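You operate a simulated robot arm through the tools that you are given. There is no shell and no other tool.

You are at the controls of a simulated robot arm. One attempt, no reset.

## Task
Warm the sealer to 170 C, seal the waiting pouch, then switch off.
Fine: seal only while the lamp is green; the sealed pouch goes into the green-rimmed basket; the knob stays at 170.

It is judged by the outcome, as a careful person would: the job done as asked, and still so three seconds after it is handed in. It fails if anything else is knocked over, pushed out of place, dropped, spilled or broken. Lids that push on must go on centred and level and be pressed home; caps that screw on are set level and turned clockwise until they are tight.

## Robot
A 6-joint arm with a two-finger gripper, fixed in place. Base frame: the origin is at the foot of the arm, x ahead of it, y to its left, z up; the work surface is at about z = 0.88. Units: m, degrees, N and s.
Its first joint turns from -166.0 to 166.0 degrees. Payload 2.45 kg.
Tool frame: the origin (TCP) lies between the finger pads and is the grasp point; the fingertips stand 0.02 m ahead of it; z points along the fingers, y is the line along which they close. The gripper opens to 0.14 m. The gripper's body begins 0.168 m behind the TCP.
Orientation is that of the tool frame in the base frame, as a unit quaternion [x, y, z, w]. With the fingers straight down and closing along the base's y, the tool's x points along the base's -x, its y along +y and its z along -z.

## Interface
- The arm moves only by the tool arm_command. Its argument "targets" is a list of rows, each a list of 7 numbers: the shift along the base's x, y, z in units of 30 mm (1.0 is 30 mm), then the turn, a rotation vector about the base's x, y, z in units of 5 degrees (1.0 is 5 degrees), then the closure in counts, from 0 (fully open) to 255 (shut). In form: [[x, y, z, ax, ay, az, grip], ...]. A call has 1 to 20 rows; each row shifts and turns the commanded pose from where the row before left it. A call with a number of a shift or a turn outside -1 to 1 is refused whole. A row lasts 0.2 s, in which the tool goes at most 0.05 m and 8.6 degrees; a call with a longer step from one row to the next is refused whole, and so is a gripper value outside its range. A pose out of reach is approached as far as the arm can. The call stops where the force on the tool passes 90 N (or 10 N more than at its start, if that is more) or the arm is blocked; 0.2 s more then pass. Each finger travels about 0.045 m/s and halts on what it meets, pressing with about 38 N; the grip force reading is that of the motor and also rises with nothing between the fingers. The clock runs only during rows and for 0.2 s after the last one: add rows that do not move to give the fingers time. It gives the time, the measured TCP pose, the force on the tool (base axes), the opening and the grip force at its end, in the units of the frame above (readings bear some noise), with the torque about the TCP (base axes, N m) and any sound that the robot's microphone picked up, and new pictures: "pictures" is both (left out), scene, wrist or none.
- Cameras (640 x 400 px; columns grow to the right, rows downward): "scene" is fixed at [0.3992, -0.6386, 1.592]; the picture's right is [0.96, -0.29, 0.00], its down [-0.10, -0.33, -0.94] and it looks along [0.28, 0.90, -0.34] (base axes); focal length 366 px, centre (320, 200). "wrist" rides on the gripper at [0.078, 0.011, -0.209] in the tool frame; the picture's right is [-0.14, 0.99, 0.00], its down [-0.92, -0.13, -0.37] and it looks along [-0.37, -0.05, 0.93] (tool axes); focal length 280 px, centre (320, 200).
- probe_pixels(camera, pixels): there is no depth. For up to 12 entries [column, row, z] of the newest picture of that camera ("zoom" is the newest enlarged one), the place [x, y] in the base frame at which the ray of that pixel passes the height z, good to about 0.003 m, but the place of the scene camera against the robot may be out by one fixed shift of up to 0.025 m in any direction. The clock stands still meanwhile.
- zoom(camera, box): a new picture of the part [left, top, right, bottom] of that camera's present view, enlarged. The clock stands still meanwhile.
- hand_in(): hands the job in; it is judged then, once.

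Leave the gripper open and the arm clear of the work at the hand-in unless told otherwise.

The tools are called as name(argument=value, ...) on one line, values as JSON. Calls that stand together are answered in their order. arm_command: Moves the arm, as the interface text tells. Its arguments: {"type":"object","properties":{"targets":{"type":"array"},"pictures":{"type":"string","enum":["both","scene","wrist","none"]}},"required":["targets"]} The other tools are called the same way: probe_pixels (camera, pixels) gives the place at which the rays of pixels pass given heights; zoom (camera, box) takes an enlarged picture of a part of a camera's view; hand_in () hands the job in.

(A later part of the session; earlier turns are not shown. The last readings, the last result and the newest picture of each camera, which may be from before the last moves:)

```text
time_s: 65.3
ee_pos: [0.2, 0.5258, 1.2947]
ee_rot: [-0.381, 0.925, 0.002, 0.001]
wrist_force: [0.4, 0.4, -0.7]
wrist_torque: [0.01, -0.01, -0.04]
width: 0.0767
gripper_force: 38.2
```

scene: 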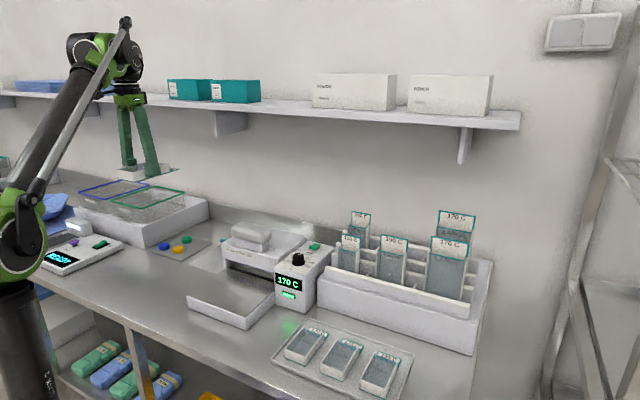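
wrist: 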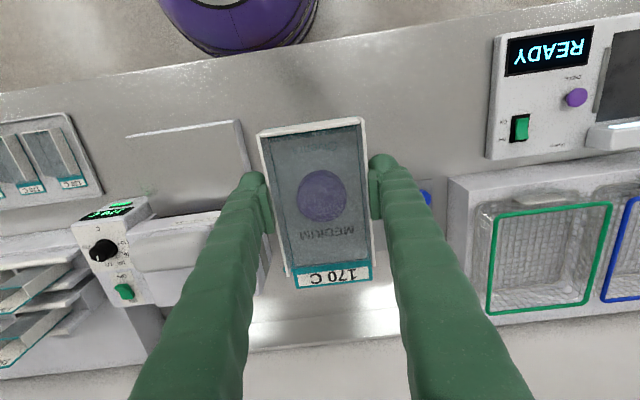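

The green-rimmed basket is visible at the right of the wrist view, with rim corners near (493,211), (612,204), (590,301) and (487,313). I'll measure it.

zoom(camera="wrist", box=[440, 160, 640, 330])

probe_pixels(camera="wrist", pixels=[[493, 211, 1.045], [612, 204, 1.045], [590, 301, 1.045], [487, 313, 1.045], [493, 211, 1.0], [612, 204, 1.0], [590, 301, 1.0], [487, 313, 1.0], [449, 182, 0.98], [472, 327, 0.98]])

```text
2.35 times, centred on (540, 245) of wrist
```

zoom: 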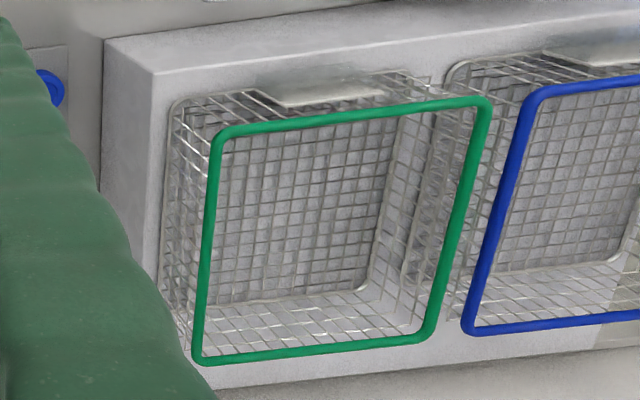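

```text
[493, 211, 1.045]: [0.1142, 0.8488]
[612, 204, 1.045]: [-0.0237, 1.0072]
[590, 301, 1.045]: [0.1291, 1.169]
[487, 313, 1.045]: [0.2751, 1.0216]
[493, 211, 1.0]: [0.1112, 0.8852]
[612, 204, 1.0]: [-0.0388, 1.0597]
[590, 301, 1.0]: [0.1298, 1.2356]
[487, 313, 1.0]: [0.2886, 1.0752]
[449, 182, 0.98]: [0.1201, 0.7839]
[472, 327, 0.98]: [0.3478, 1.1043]
```

The wrist probe gives rim corners (0.114,0.849), (−0.024,1.007), (0.129,1.169) and (0.275,1.022), so the basket is 0.236 × 0.21 m. A spot with the whole pouch inside is TCP ≈ (0.106, 0.99). I'll tilt the tool 25° outward for reach and shelf clearance, and move high above the basket first.

arm_command(targets=[[-0.195, 0.9, 0, 0.707, -0.707, 0, 135], [-0.195, 0.9, 0, 0.707, -0.707, 0, 135], [-0.195, 0.9, 0, 0.707, -0.707, 0, 135], [-0.195, 0.9, 0, 0.707, -0.707, 0, 135], [-0.195, 0.9, 0, 0.707, -0.707, 0, 135], [-0.195, 0.9, 0, 0, 0, 0, 135], [-0.195, 0.9, 0, 0, 0, 0, 135], [-0.195, 0.9, 0, 0, 0, 0, 135], [-0.195, 0.9, 0, 0, 0, 0, 135], [0, 0, 0, 0, 0, 0, 135]], pictures="both")

```text
time_s: 67.5
ee_pos: [0.1474, 0.7698, 1.2928]
ee_rot: [-0.373, 0.902, 0.085, 0.199]
wrist_force: [-1.0, 0.0, 0.2]
wrist_torque: [0.03, -0.01, -0.02]
width: 0.0766
gripper_force: 38.3
```

scene: 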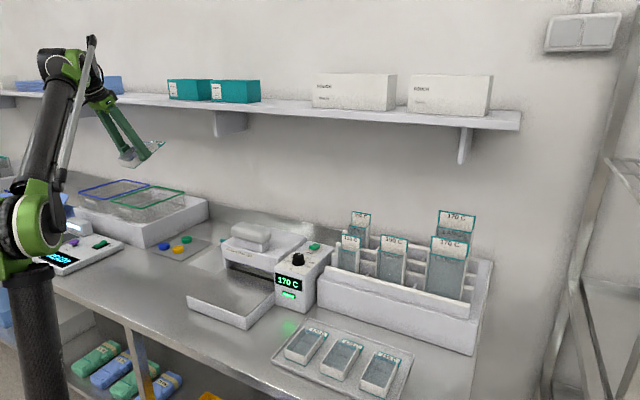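
wrist: 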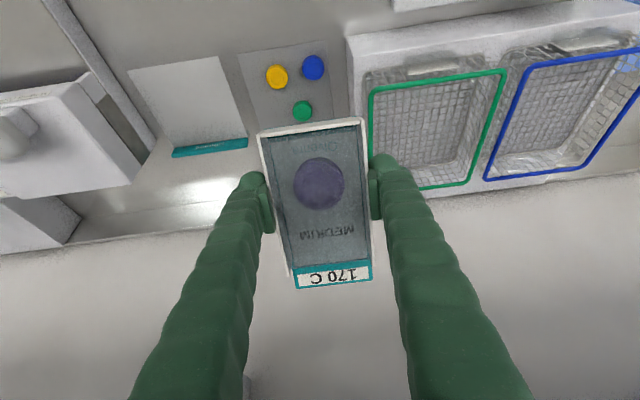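

I can see the basket again from a different viewpoint. I'll triangulate its rim before lowering.

zoom(camera="wrist", box=[340, 20, 540, 210])

probe_pixels(camera="wrist", pixels=[[371, 90, 1.03], [371, 90, 1.06], [506, 70, 1.03], [506, 70, 1.06], [470, 183, 1.03], [470, 183, 1.06], [372, 152, 1.06]])

```text
2.11 times, centred on (440, 115) of wrist
```

zoom: 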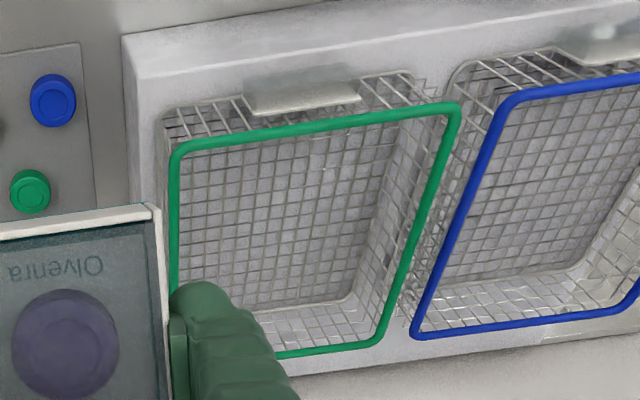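

```text
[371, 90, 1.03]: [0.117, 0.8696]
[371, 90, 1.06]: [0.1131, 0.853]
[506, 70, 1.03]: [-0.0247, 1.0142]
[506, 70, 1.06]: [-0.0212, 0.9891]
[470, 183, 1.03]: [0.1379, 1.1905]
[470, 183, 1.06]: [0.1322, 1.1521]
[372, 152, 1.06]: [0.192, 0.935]
```

The rim centre is about (0.1235, 1.0165), rim z ≈ 1.04. I'll continue to hover above it at TCP (0.105, 0.992, 1.22).

arm_command(targets=[[-0.175, 0.932, 0, 0, 0, 0, 135], [-0.175, 0.932, 0, 0, 0, 0, 135], [-0.175, 0.932, 0, 0, 0, 0, 135], [-0.175, 0.932, -0.4, 0, 0, 0, 135], [-0.175, 0.932, -0.5, 0, 0, 0, 135], [-0.175, 0.932, -0.5, 0, 0, 0, 135], [-0.175, 0.932, -0.5, 0, 0, 0, 135], [-0.175, 0.932, -0.5, 0, 0, 0, 135], [0, 0, 0, 0, 0, 0, 135]], pictures="both")

zoom(camera="scene", box=[40, 80, 240, 260])

```text
time_s: 69.5
ee_pos: [0.1069, 0.9722, 1.2153]
ee_rot: [-0.372, 0.902, 0.086, 0.2]
wrist_force: [-0.2, -0.1, -0.2]
wrist_torque: [0.02, 0.02, 0.0]
width: 0.0765
gripper_force: 38.1
out of reach, approached as far as the arm can: row 7, 8
```

scene: 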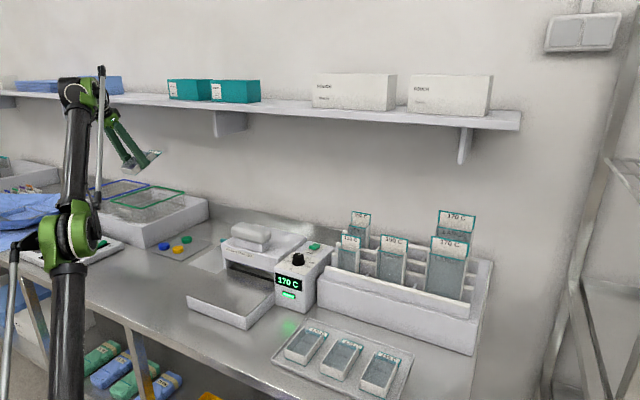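
wrist: 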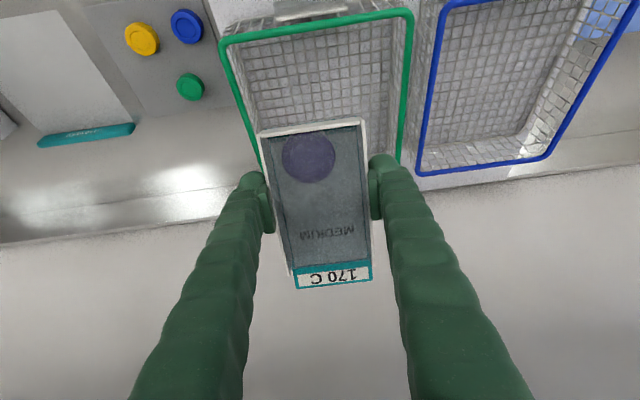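

```text
2.22 times, centred on (140, 170) of scene
```

zoom: 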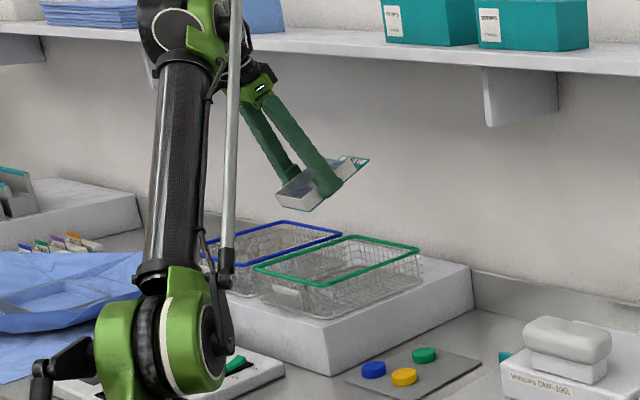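

At this height that point is slightly out of reach (y = 0.972 against 0.992), but lowering brings it within reach. I'll descend to TCP z ≈ 1.13, still above the rim.

arm_command(targets=[[0, 0, -0.5, 0, 0, 0, 135], [0, 0, -0.6, 0, 0, 0, 135], [0, 0, -0.6, 0, 0, 0, 135], [0, 0, -0.6, 0, 0, 0, 135], [0, 0, -0.5, 0, 0, 0, 135], [0, 0, 0, 0, 0, 0, 135], [0, 0, 0, 0, 0, 0, 135]], pictures="both")

zoom(camera="scene", box=[60, 110, 220, 260])

```text
time_s: 71.1
ee_pos: [0.1058, 0.9749, 1.1327]
ee_rot: [-0.372, 0.902, 0.085, 0.201]
wrist_force: [0.2, -0.9, -0.5]
wrist_torque: [0.02, 0.0, 0.02]
width: 0.0765
gripper_force: 37.9
```

scene: 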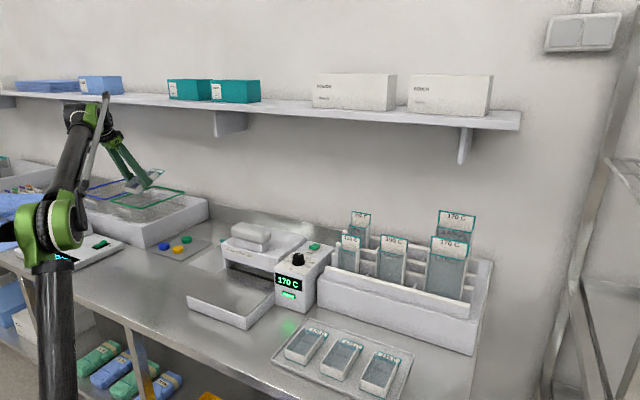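
wrist: 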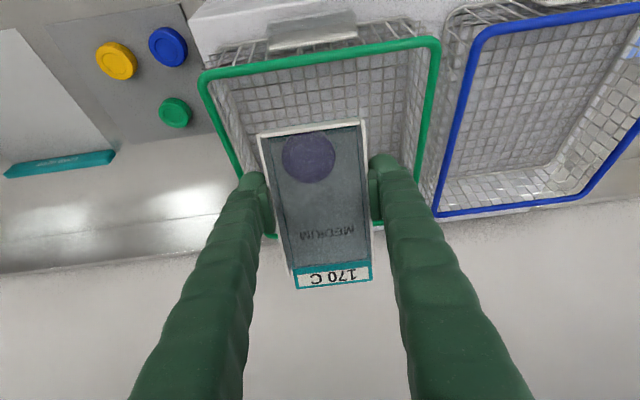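

```text
2.67 times, centred on (140, 185) of scene
```

zoom: 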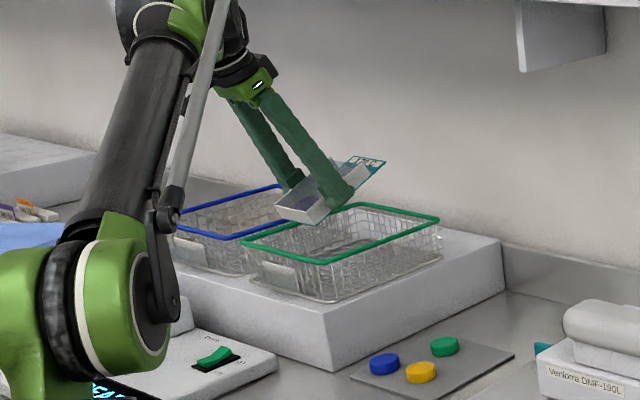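

The pouch is directly above the green basket. I'll move 8 mm further in and lower it inside.

arm_command(targets=[[0.06, 0.06, -0.4, 0, 0, 0, 135], [0.06, 0.06, -0.5, 0, 0, 0, 135], [0.06, 0.06, -0.5, 0, 0, 0, 135], [0, 0, -0.4, 0, 0, 0, 135], [0, 0, -0.2, 0, 0, 0, 135], [0, 0, 0, 0, 0, 0, 135]], pictures="both")

zoom(camera="scene", box=[60, 130, 220, 260])

```text
time_s: 72.5
ee_pos: [0.1107, 0.979, 1.0706]
ee_rot: [-0.373, 0.902, 0.085, 0.2]
wrist_force: [0.4, -0.6, -0.3]
wrist_torque: [0.0, 0.03, 0.01]
width: 0.0765
gripper_force: 38.0
```

scene: 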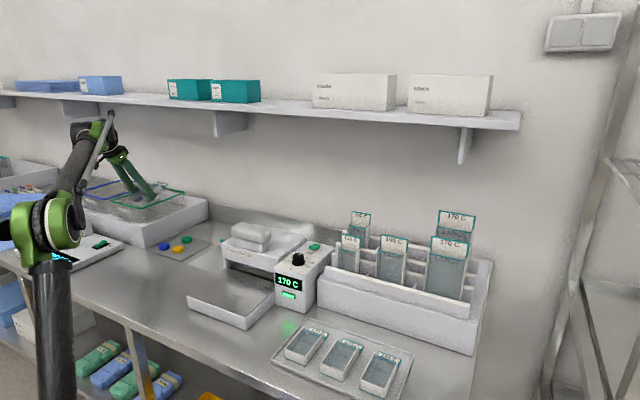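
wrist: 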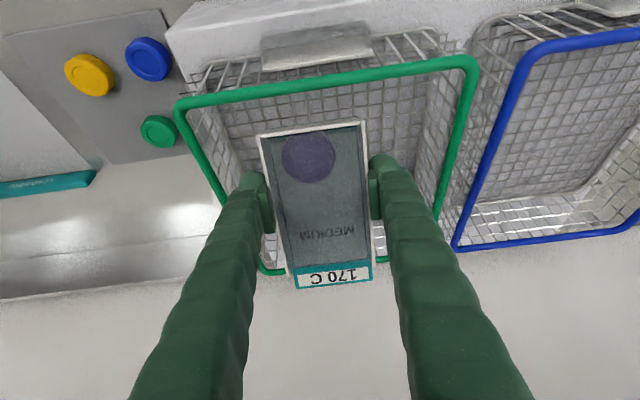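

```text
3.08 times, centred on (140, 195) of scene
```

zoom: 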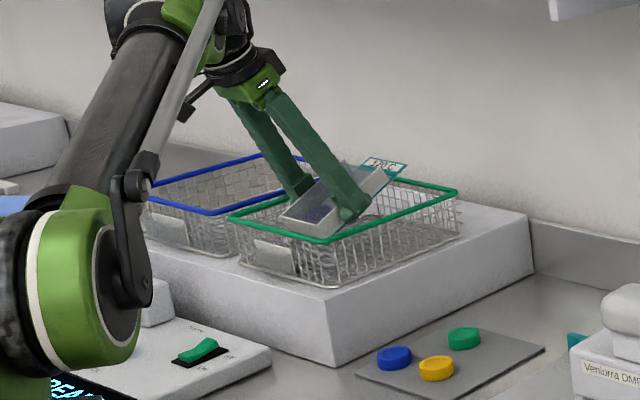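

The pouch's lower end is inside the basket. I'll reduce the tilt to about 13° for a flatter release and lower further.

arm_command(targets=[[0, 0, 0, -0.566, 0.566, 0, 135], [0, 0, 0, -0.566, 0.566, 0, 135], [0, 0, 0, -0.566, 0.566, 0, 135], [0, 0, -0.35, 0, 0, 0, 135], [0, 0, -0.3, 0, 0, 0, 135], [0, 0, -0.2, 0, 0, 0, 135], [0, 0, 0, 0, 0, 0, 135]], pictures="both")

zoom(camera="scene", box=[60, 130, 220, 260])

```text
time_s: 74.1
ee_pos: [0.1133, 0.9786, 1.0451]
ee_rot: [-0.38, 0.918, 0.045, 0.105]
wrist_force: [-0.5, -0.1, -0.8]
wrist_torque: [-0.03, -0.02, 0.01]
width: 0.0766
gripper_force: 37.6
```

scene: 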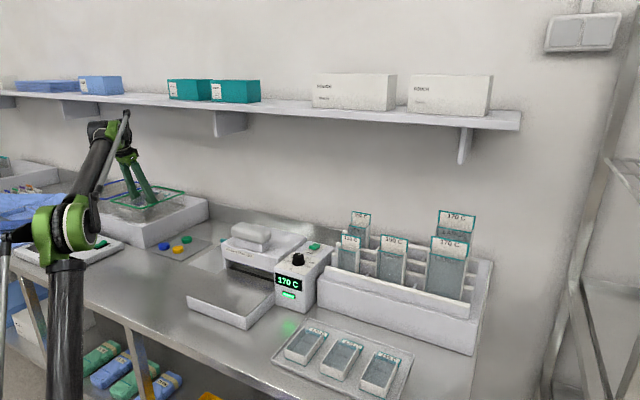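
wrist: 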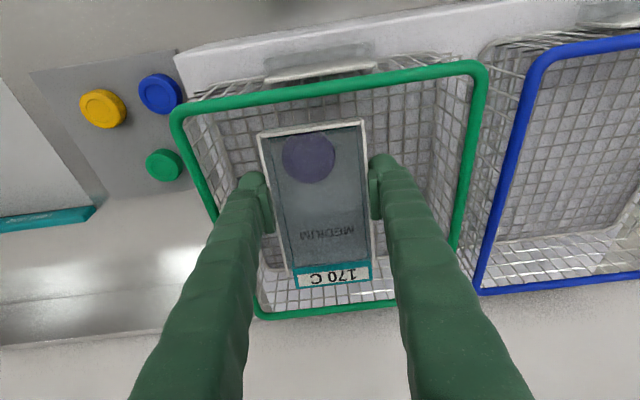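

```text
3.08 times, centred on (140, 195) of scene
```

zoom: 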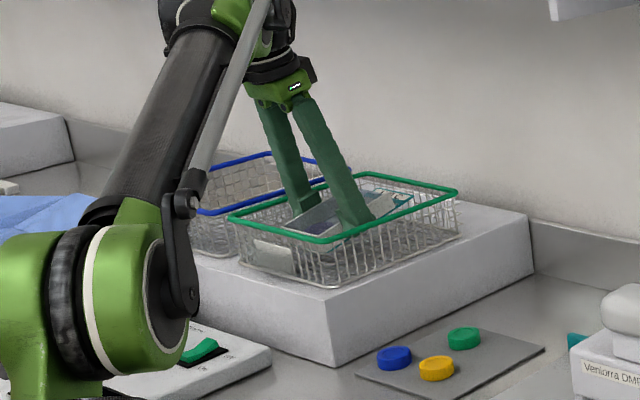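

There's no contact yet at 1.045 and the flap is within the rim. I'll lower further in small steps.

arm_command(targets=[[0, 0, -0.2, 0, 0, 0, 135], [0, 0, -0.2, 0, 0, 0, 135], [0, 0, 0, 0, 0, 0, 135]], pictures="scene")

zoom(camera="scene", box=[90, 160, 200, 240])

```text
time_s: 74.9
ee_pos: [0.1127, 0.9783, 1.0332]
ee_rot: [-0.379, 0.919, 0.045, 0.104]
wrist_force: [0.4, 0.3, -0.3]
wrist_torque: [-0.01, -0.01, 0.0]
width: 0.0762
gripper_force: 37.9
```

scene: 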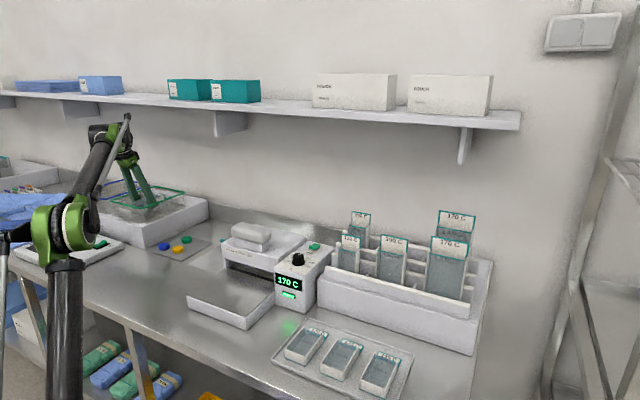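

```text
5.00 times, centred on (145, 200) of scene
```

zoom: 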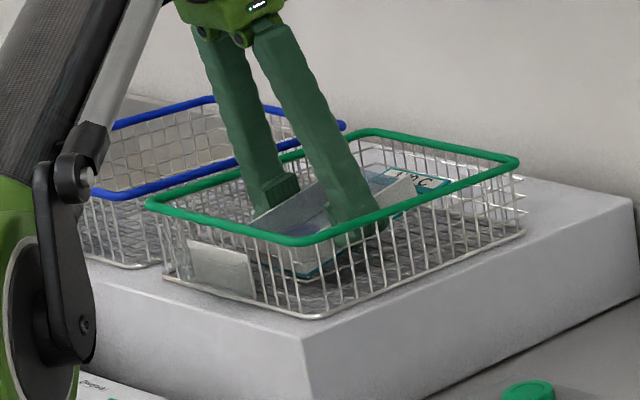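

arm_command(targets=[[0, 0, -0.2, 0, 0, 0, 135], [0, 0, -0.15, 0, 0, 0, 135], [0, 0, 0, 0, 0, 0, 135]], pictures="both")

zoom(camera="scene", box=[90, 160, 200, 240])

```text
time_s: 75.7
ee_pos: [0.1115, 0.9778, 1.0222]
ee_rot: [-0.378, 0.919, 0.045, 0.105]
wrist_force: [0.0, 0.5, -0.5]
wrist_torque: [0.02, -0.01, 0.02]
width: 0.0765
gripper_force: 38.0
```

scene: 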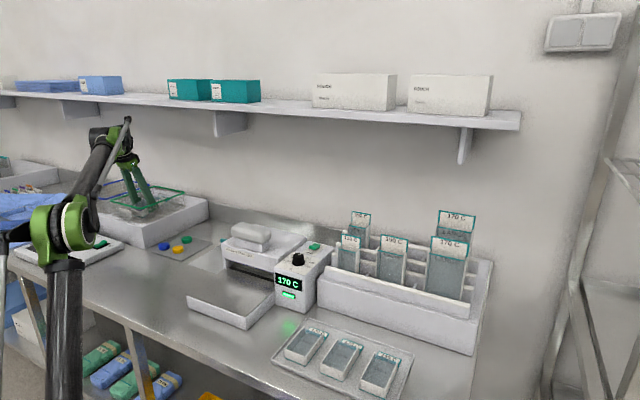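
wrist: 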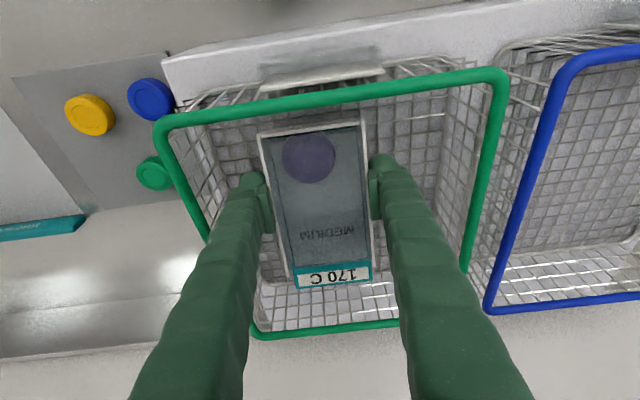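

```text
5.00 times, centred on (145, 200) of scene
```

zoom: 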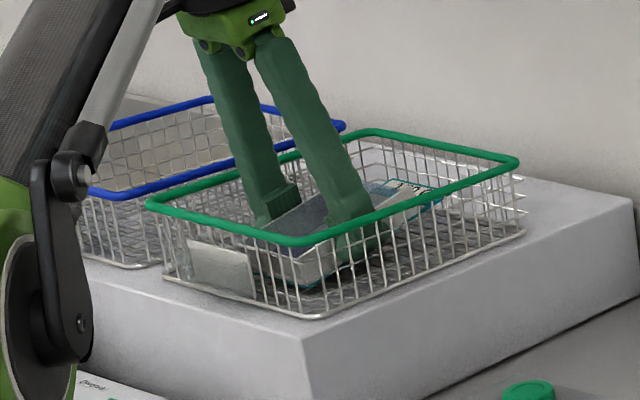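

No contact yet, so I'll keep lowering gently.

arm_command(targets=[[0, 0, -0.15, 0, 0, 0, 135], [0, 0, -0.15, 0, 0, 0, 135], [0, 0, 0, 0, 0, 0, 135]], pictures="scene")

zoom(camera="scene", box=[90, 160, 200, 240])

```text
time_s: 76.5
ee_pos: [0.1128, 0.9782, 1.0145]
ee_rot: [-0.379, 0.918, 0.047, 0.105]
wrist_force: [2.7, 4.3, 30.2]
wrist_torque: [-0.94, 0.94, -0.07]
width: 0.0775
gripper_force: 38.1
```

scene: 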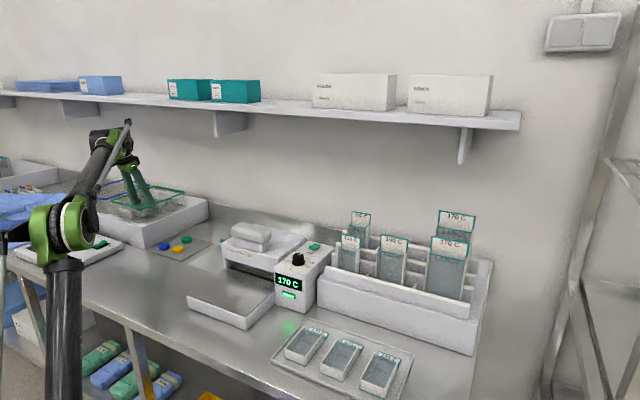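

```text
5.00 times, centred on (145, 200) of scene
```

zoom: 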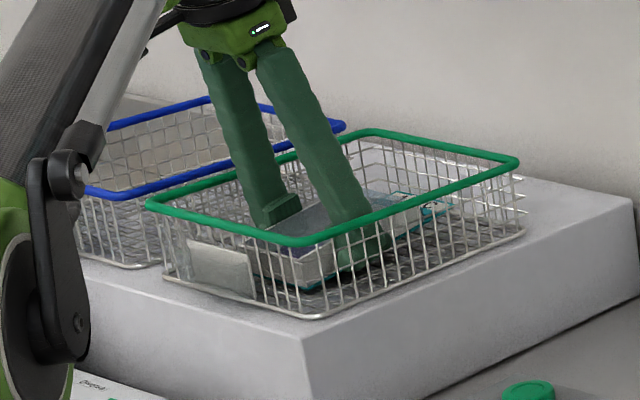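

The lower end has touched the basket floor at 30 N. I'll relieve it by raising 3 mm and level the tilt a further 5°, so the pouch drops very little.

arm_command(targets=[[0, 0, 0.1, 0, 0, 0, 135], [0, 0, 0, -0.707, 0.707, 0, 135], [0, 0, -0.06, 0, 0, 0, 135], [0, 0, 0, 0, 0, 0, 135]], pictures="both")

zoom(camera="scene", box=[90, 160, 200, 240])

```text
time_s: 77.5
ee_pos: [0.1122, 0.9784, 1.0135]
ee_rot: [-0.38, 0.922, 0.029, 0.064]
wrist_force: [-0.1, -0.7, -1.2]
wrist_torque: [0.04, -0.04, -0.04]
width: 0.077
gripper_force: 37.6
```

scene: 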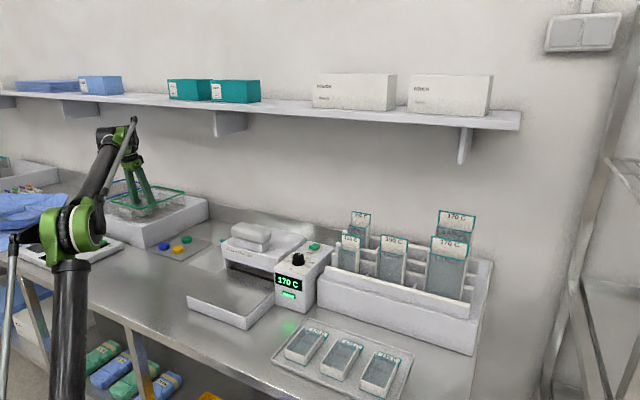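
wrist: 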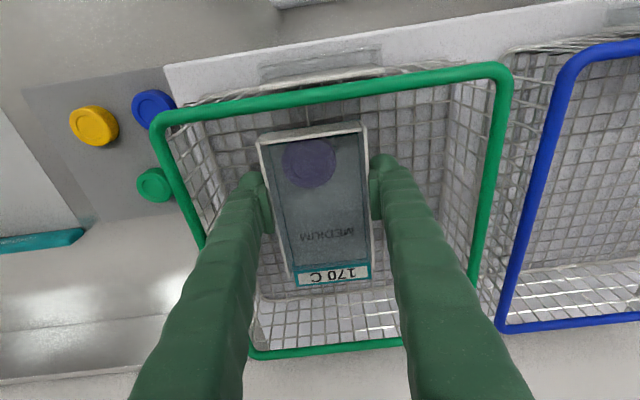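

```text
5.00 times, centred on (145, 200) of scene
```

zoom: 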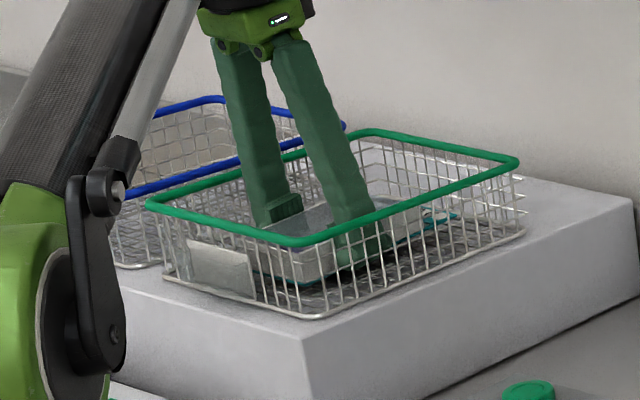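

The pouch is nearly level, just above the basket floor, and well inside the rim. I'll open the fingers gently to release it.

arm_command(targets=[[0, 0, 0, 0, 0, 0, 112], [0, 0, 0, 0, 0, 0, 100], [0, 0, 0, 0, 0, 0, 90], [0, 0, 0, 0, 0, 0, 85], [0, 0, 0, 0, 0, 0, 85]], pictures="both")

zoom(camera="scene", box=[90, 160, 200, 240])

```text
time_s: 78.7
ee_pos: [0.1129, 0.9778, 1.0142]
ee_rot: [-0.38, 0.922, 0.029, 0.064]
wrist_force: [-0.2, 0.3, 0.3]
wrist_torque: [-0.05, -0.01, 0.03]
width: 0.0933
gripper_force: 0.1
```

scene: 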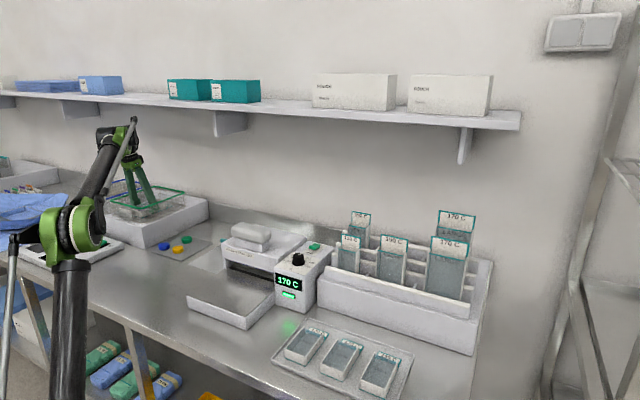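
wrist: 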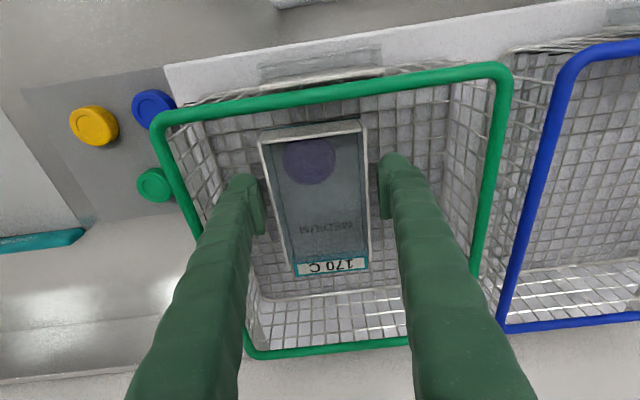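

```text
5.00 times, centred on (145, 200) of scene
```

zoom: 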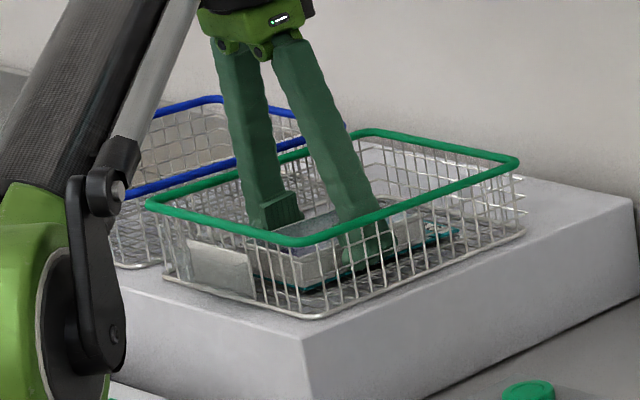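

The pouch lies flat inside the green basket. I'll rise straight up between the fingers, then lean back and retreat from under the shelf.

arm_command(targets=[[0, 0, 0.4, 0, 0, 0, 85], [0, 0, 0.5, 0, 0, 0, 85], [0, 0, 0.6, 0.707, -0.707, 0, 85], [0, 0, 0.7, 0.707, -0.707, 0, 85], [0, 0, 0.7, 0.707, -0.707, 0, 85], [-0.2, -0.3, 0.8, 0, 0, 0, 85], [-0.2, -0.5, 0.8, 0, 0, 0, 85], [0, -0.9, 0.5, 0, 0, 0, 85], [0.2, -0.98, 0.3, 0, 0, 0, 85], [0, 0, 0, 0, 0, 0, 85]], pictures="both")

zoom(camera="scene", box=[60, 150, 220, 260])

zoom(camera="wrist", box=[180, 80, 460, 300])

```text
time_s: 80.9
ee_pos: [0.1075, 0.8976, 1.1741]
ee_rot: [-0.374, 0.905, 0.078, 0.185]
wrist_force: [0.2, 0.3, 0.3]
wrist_torque: [-0.01, 0.01, 0.01]
width: 0.0935
gripper_force: 0.1
```

scene: 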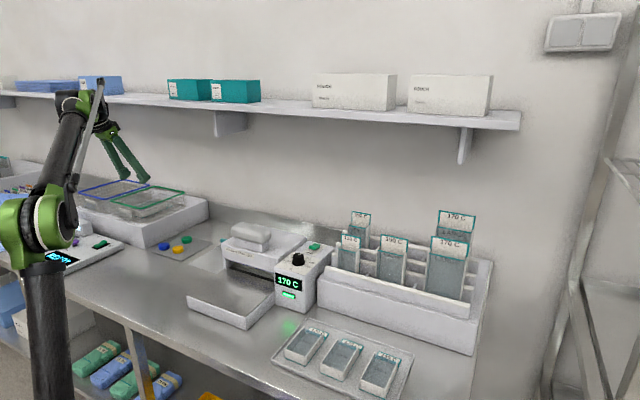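
wrist: 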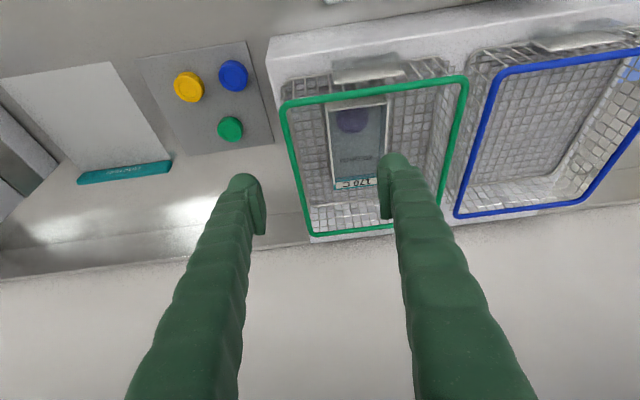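

```text
3.64 times, centred on (140, 205) of scene
```

zoom: 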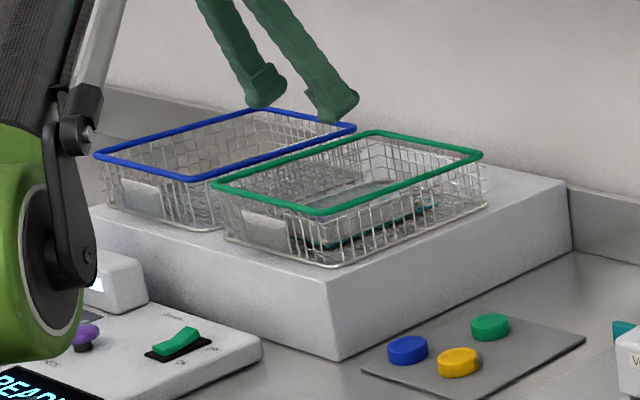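

```text
1.82 times, centred on (320, 190) of wrist
```

zoom: 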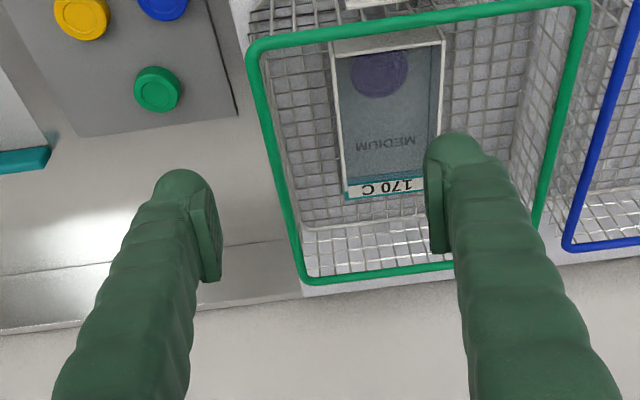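

The pouch is resting flat in the green-rimmed basket, and nothing else has moved. Now I'll switch off. I'll travel back at a safe height while levelling the tool.

arm_command(targets=[[0.535, -0.966, 0.28, -0.65, 0.65, 0, 150], [0.535, -0.966, 0.28, -0.65, 0.65, 0, 200], [0.535, -0.966, 0.28, -0.65, 0.65, 0, 255], [0.535, -0.966, 0.28, -0.65, 0.65, 0, 255], [0.535, -0.966, 0.28, -0.65, 0.65, 0, 255], [0.535, -0.966, 0.28, 0, 0, 0, 255], [0.535, -0.966, 0.28, 0, 0, 0, 255], [0.535, -0.966, 0.28, 0, 0, 0, 255], [0.535, -0.966, 0.28, 0, 0, 0, 255], [0.535, -0.966, 0.28, 0, 0, 0, 255], [0.535, -0.966, 0.28, 0, 0, 0, 255], [0.535, -0.966, 0.28, 0, 0, 0, 255]], pictures="scene")

```text
time_s: 83.5
ee_pos: [0.2987, 0.5508, 1.2728]
ee_rot: [-0.381, 0.925, 0.002, 0.0]
wrist_force: [0.7, 0.8, -1.0]
wrist_torque: [-0.05, -0.01, -0.02]
width: 0.0
gripper_force: 29.1
```

scene: 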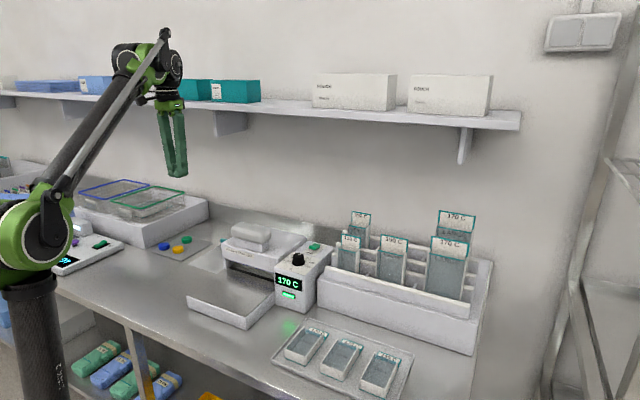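

Next I'll turn the tool back to yaw −45° while moving towards the control box, staying at z ≥ 1.2.

arm_command(targets=[[0.556, -0.463, -0.12, 0, 0, -1, 255], [0.556, -0.463, -0.12, 0, 0, -1, 255], [0.556, -0.463, -0.12, 0, 0, -1, 255], [0.556, -0.463, -0.12, 0, 0, -1, 255], [0.556, -0.463, -0.12, 0, 0, -1, 255], [0.556, -0.463, -0.12, 0, 0, -1, 255], [0.556, -0.463, -0.12, 0, 0, -1, 255], [0.556, -0.463, -0.12, 0, 0, -1, 255], [0.556, -0.463, -0.12, 0, 0, -1, 255], [0.556, -0.463, -0.12, 0, 0, -1, 255], [0.556, -0.463, -0.12, 0, 0, -1, 255], [0.556, -0.463, -0.12, 0, 0, -1, 255], [0.556, -0.463, -0.12, 0, 0, -1, 255], [0.556, -0.463, -0.12, 0, 0, -1, 255], [0.556, -0.463, -0.12, 0, 0, -1, 255], [0.556, -0.463, -0.12, 0, 0, -1, 255], [0.556, -0.463, -0.12, 0, 0, -1, 255], [0.556, -0.463, -0.12, 0, 0, -1, 255], [0, 0, 0, 0, 0, 0, 255]], pictures="both")

```text
time_s: 87.5
ee_pos: [0.6011, 0.299, 1.2099]
ee_rot: [0.386, 0.923, 0.001, 0.001]
wrist_force: [-0.5, 0.2, 0.1]
wrist_torque: [-0.01, 0.01, 0.0]
width: 0.0001
gripper_force: 29.2
```

scene: 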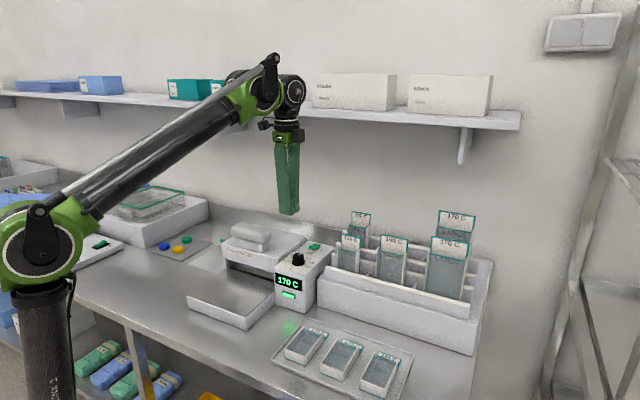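
wrist: 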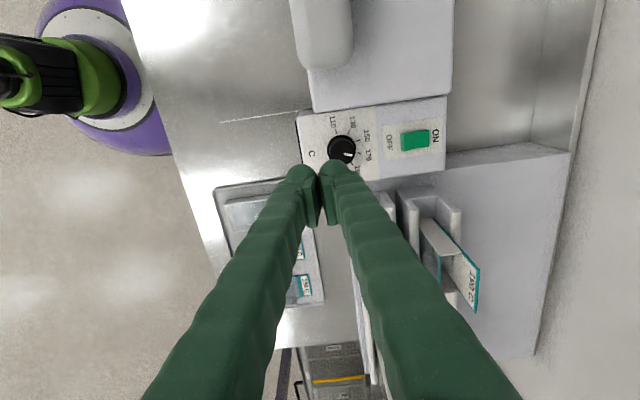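

I can see the switch at about (415, 140). I'll enlarge it and measure the now-raised OFF end.

zoom(camera="wrist", box=[310, 95, 450, 185])

probe_pixels(camera="zoom", pixels=[[320, 200, 1.03]])

```text
4.44 times, centred on (380, 140) of wrist
```

zoom: 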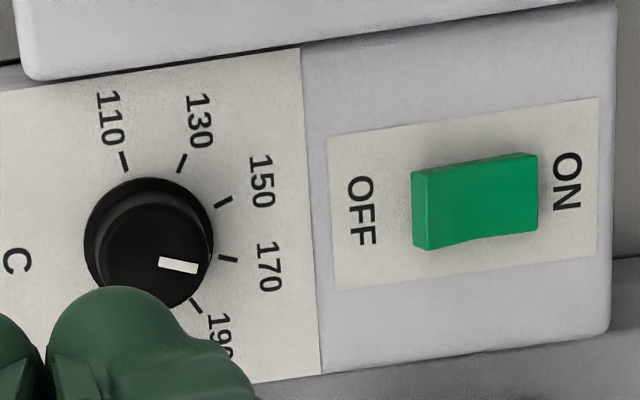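

```text
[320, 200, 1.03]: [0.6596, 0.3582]
```

probe_pixels(camera="zoom", pixels=[[427, 208, 1.036], [427, 208, 1.03], [538, 192, 1.028], [413, 210, 1.022], [163, 263, 1.043], [194, 269, 1.043], [221, 258, 1.021], [237, 259, 1.021], [148, 231, 1.022], [152, 252, 1.043]])

```text
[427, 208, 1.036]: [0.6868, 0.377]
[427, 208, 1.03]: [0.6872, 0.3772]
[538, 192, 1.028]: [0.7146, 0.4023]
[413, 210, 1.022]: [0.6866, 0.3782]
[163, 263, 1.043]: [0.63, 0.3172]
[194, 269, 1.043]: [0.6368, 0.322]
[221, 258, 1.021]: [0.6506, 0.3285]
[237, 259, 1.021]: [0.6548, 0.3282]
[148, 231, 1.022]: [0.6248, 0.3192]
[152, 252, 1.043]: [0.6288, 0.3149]
```

The OFF end is at d ≈ 0.7515 and the rocker centre at d ≈ 0.769. I'll tilt and hover with the TCP at about (0.6894, 0.3797), so the fingertip is above the OFF end.

arm_command(targets=[[0.589, 0.538, 0, 0.707, -0.707, 0, 255], [0.589, 0.538, 0, 0.707, -0.707, 0, 255], [0.589, 0.538, -0.7, 0.707, -0.707, 0, 255], [0.589, 0.538, -0.7, 0.707, -0.707, 0, 255], [0.589, 0.538, -0.7, 0.707, -0.707, 0, 255], [0, 0, -0.8, 0, 0, 0, 255], [0, 0, -0.7, 0, 0, 0, 255], [0, 0, -0.5, 0, 0, 0, 255], [0, 0, 0, 0, 0, 0, 255]], pictures="both")

zoom(camera="wrist", box=[240, 110, 400, 250])

zoom(camera="scene", box=[270, 215, 340, 300])

```text
time_s: 89.5
ee_pos: [0.6896, 0.3797, 1.0873]
ee_rot: [0.376, 0.901, 0.201, 0.085]
wrist_force: [-0.5, 0.0, 0.1]
wrist_torque: [0.0, 0.01, -0.02]
width: 0.0001
gripper_force: 29.5
```

scene: 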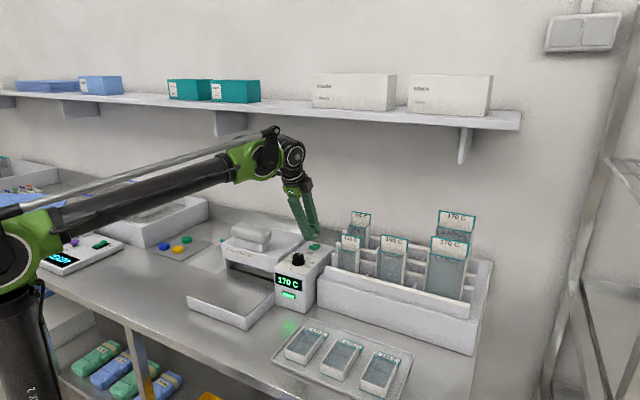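
wrist: 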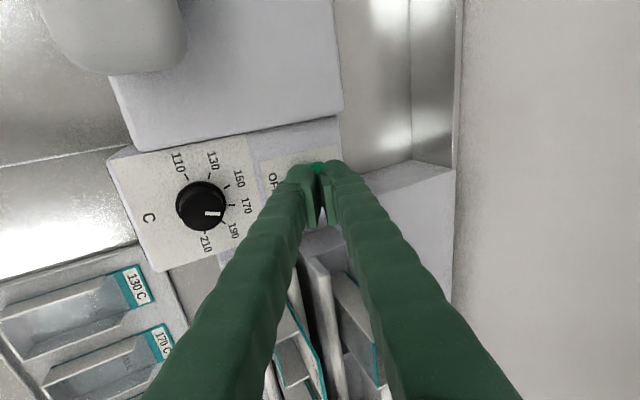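

```text
2.86 times, centred on (320, 180) of wrist
```

zoom: 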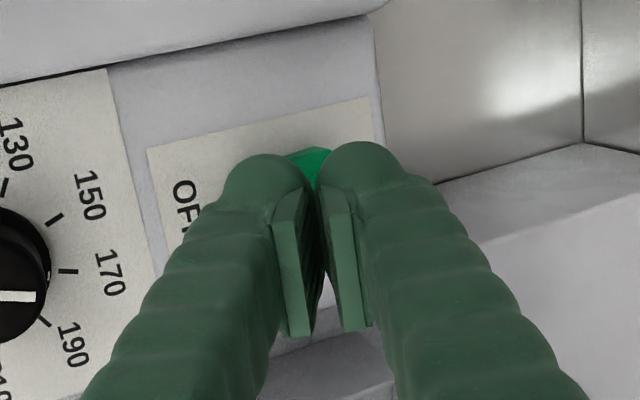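

```text
4.71 times, centred on (305, 258) of scene
```

zoom: 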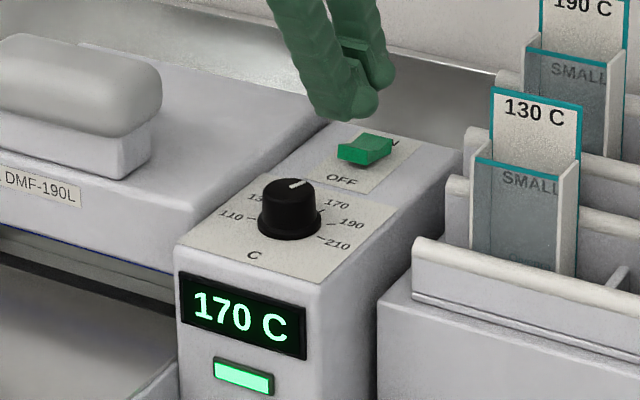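

The fingertip is over the OFF end. I'll lower towards contact.

arm_command(targets=[[0, 0, -0.4, 0, 0, 0, 255], [0, 0, -0.3, 0, 0, 0, 255], [0, 0, -0.15, 0, 0, 0, 255], [0, 0, 0, 0, 0, 0, 255]], pictures="scene")

zoom(camera="scene", box=[270, 215, 340, 300])

```text
time_s: 90.5
ee_pos: [0.6879, 0.3797, 1.0617]
ee_rot: [0.377, 0.9, 0.202, 0.084]
wrist_force: [-0.9, 0.5, 0.2]
wrist_torque: [-0.01, 0.02, 0.02]
width: 0.0001
gripper_force: 29.1
```

scene: 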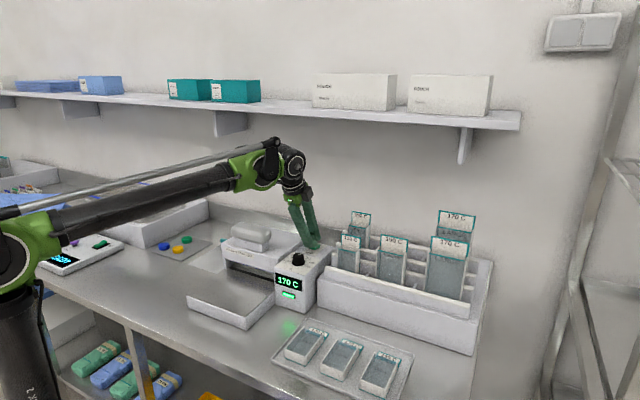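

```text
4.71 times, centred on (305, 258) of scene
```

zoom: 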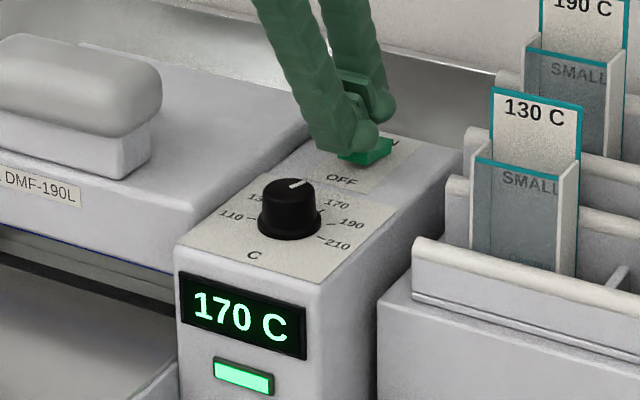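

arm_command(targets=[[0, 0, -0.07, 0, 0, 0, 255], [0, 0, -0.07, 0, 0, 0, 255], [0, 0, 0, 0, 0, 0, 255]], pictures="scene")

zoom(camera="scene", box=[270, 215, 340, 300])

```text
time_s: 91.3
ee_pos: [0.687, 0.3821, 1.0571]
ee_rot: [0.376, 0.901, 0.202, 0.084]
wrist_force: [0.6, -0.3, -0.7]
wrist_torque: [0.0, 0.02, 0.03]
width: 0.0001
gripper_force: 29.3
```

scene: 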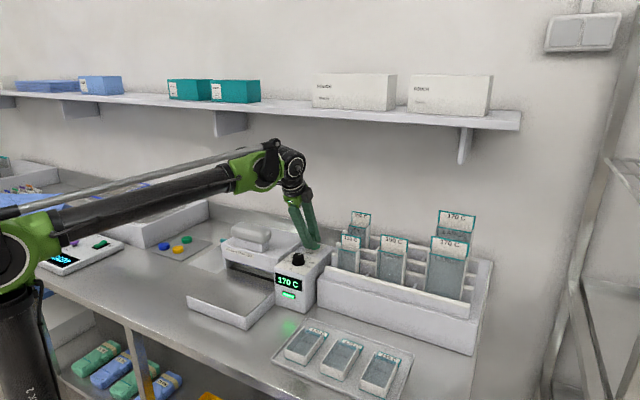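

```text
4.71 times, centred on (305, 258) of scene
```

zoom: 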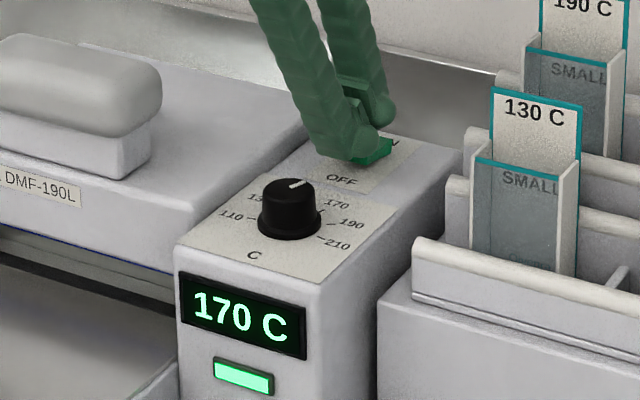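

arm_command(targets=[[0, 0, -0.07, 0, 0, 0, 255], [0, 0, -0.05, 0, 0, 0, 255], [0, 0, 0, 0, 0, 0, 255]], pictures="scene")

zoom(camera="scene", box=[270, 215, 340, 300])

```text
time_s: 92.1
ee_pos: [0.6867, 0.3792, 1.0536]
ee_rot: [0.376, 0.901, 0.201, 0.083]
wrist_force: [-0.3, -0.3, 1.1]
wrist_torque: [0.03, 0.03, -0.01]
width: 0.0
gripper_force: 28.9
```

scene: 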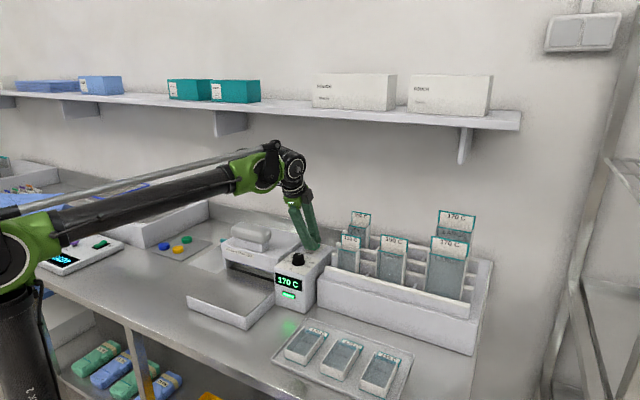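

```text
4.71 times, centred on (305, 258) of scene
```

zoom: 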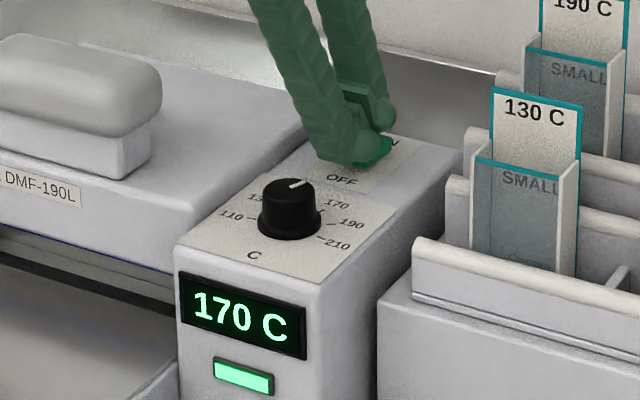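

Still no contact, and the tip may be right at the rocker's edge. I'll shift 3 mm towards the rocker centre and continue down in 2 mm steps.

arm_command(targets=[[0.07, 0.07, 0, 0, 0, 0, 255], [0, 0, -0.06, 0, 0, 0, 255], [0, 0, 0, 0, 0, 0, 255]], pictures="both")

zoom(camera="scene", box=[270, 215, 340, 300])

zoom(camera="wrist", box=[240, 110, 400, 250])

```text
time_s: 92.9
ee_pos: [0.6896, 0.3831, 1.0504]
ee_rot: [0.375, 0.901, 0.201, 0.083]
wrist_force: [-0.7, -0.3, -0.4]
wrist_torque: [-0.02, -0.02, 0.0]
width: 0.0
gripper_force: 29.3
```

scene: 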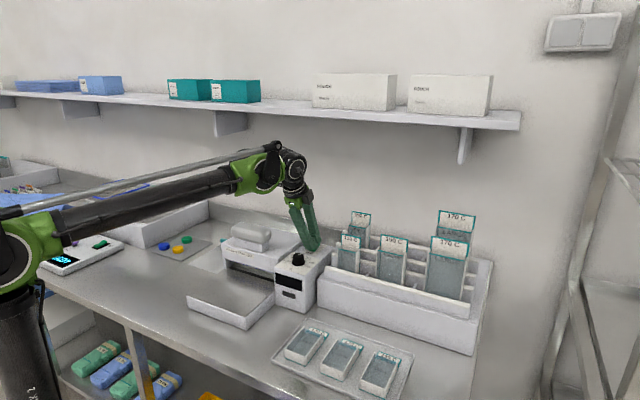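
wrist: 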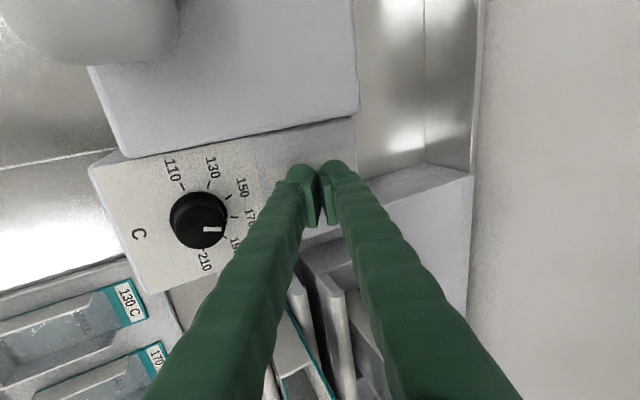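

```text
4.71 times, centred on (305, 258) of scene
```

zoom: 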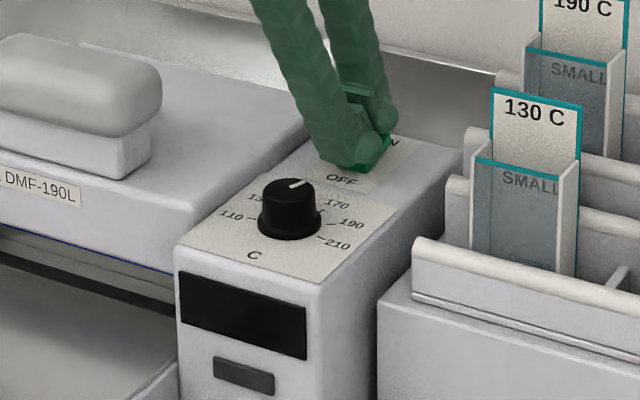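

```text
2.86 times, centred on (320, 180) of wrist
```

zoom: 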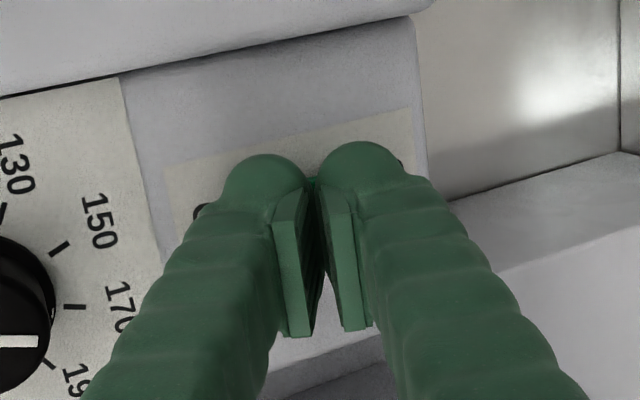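

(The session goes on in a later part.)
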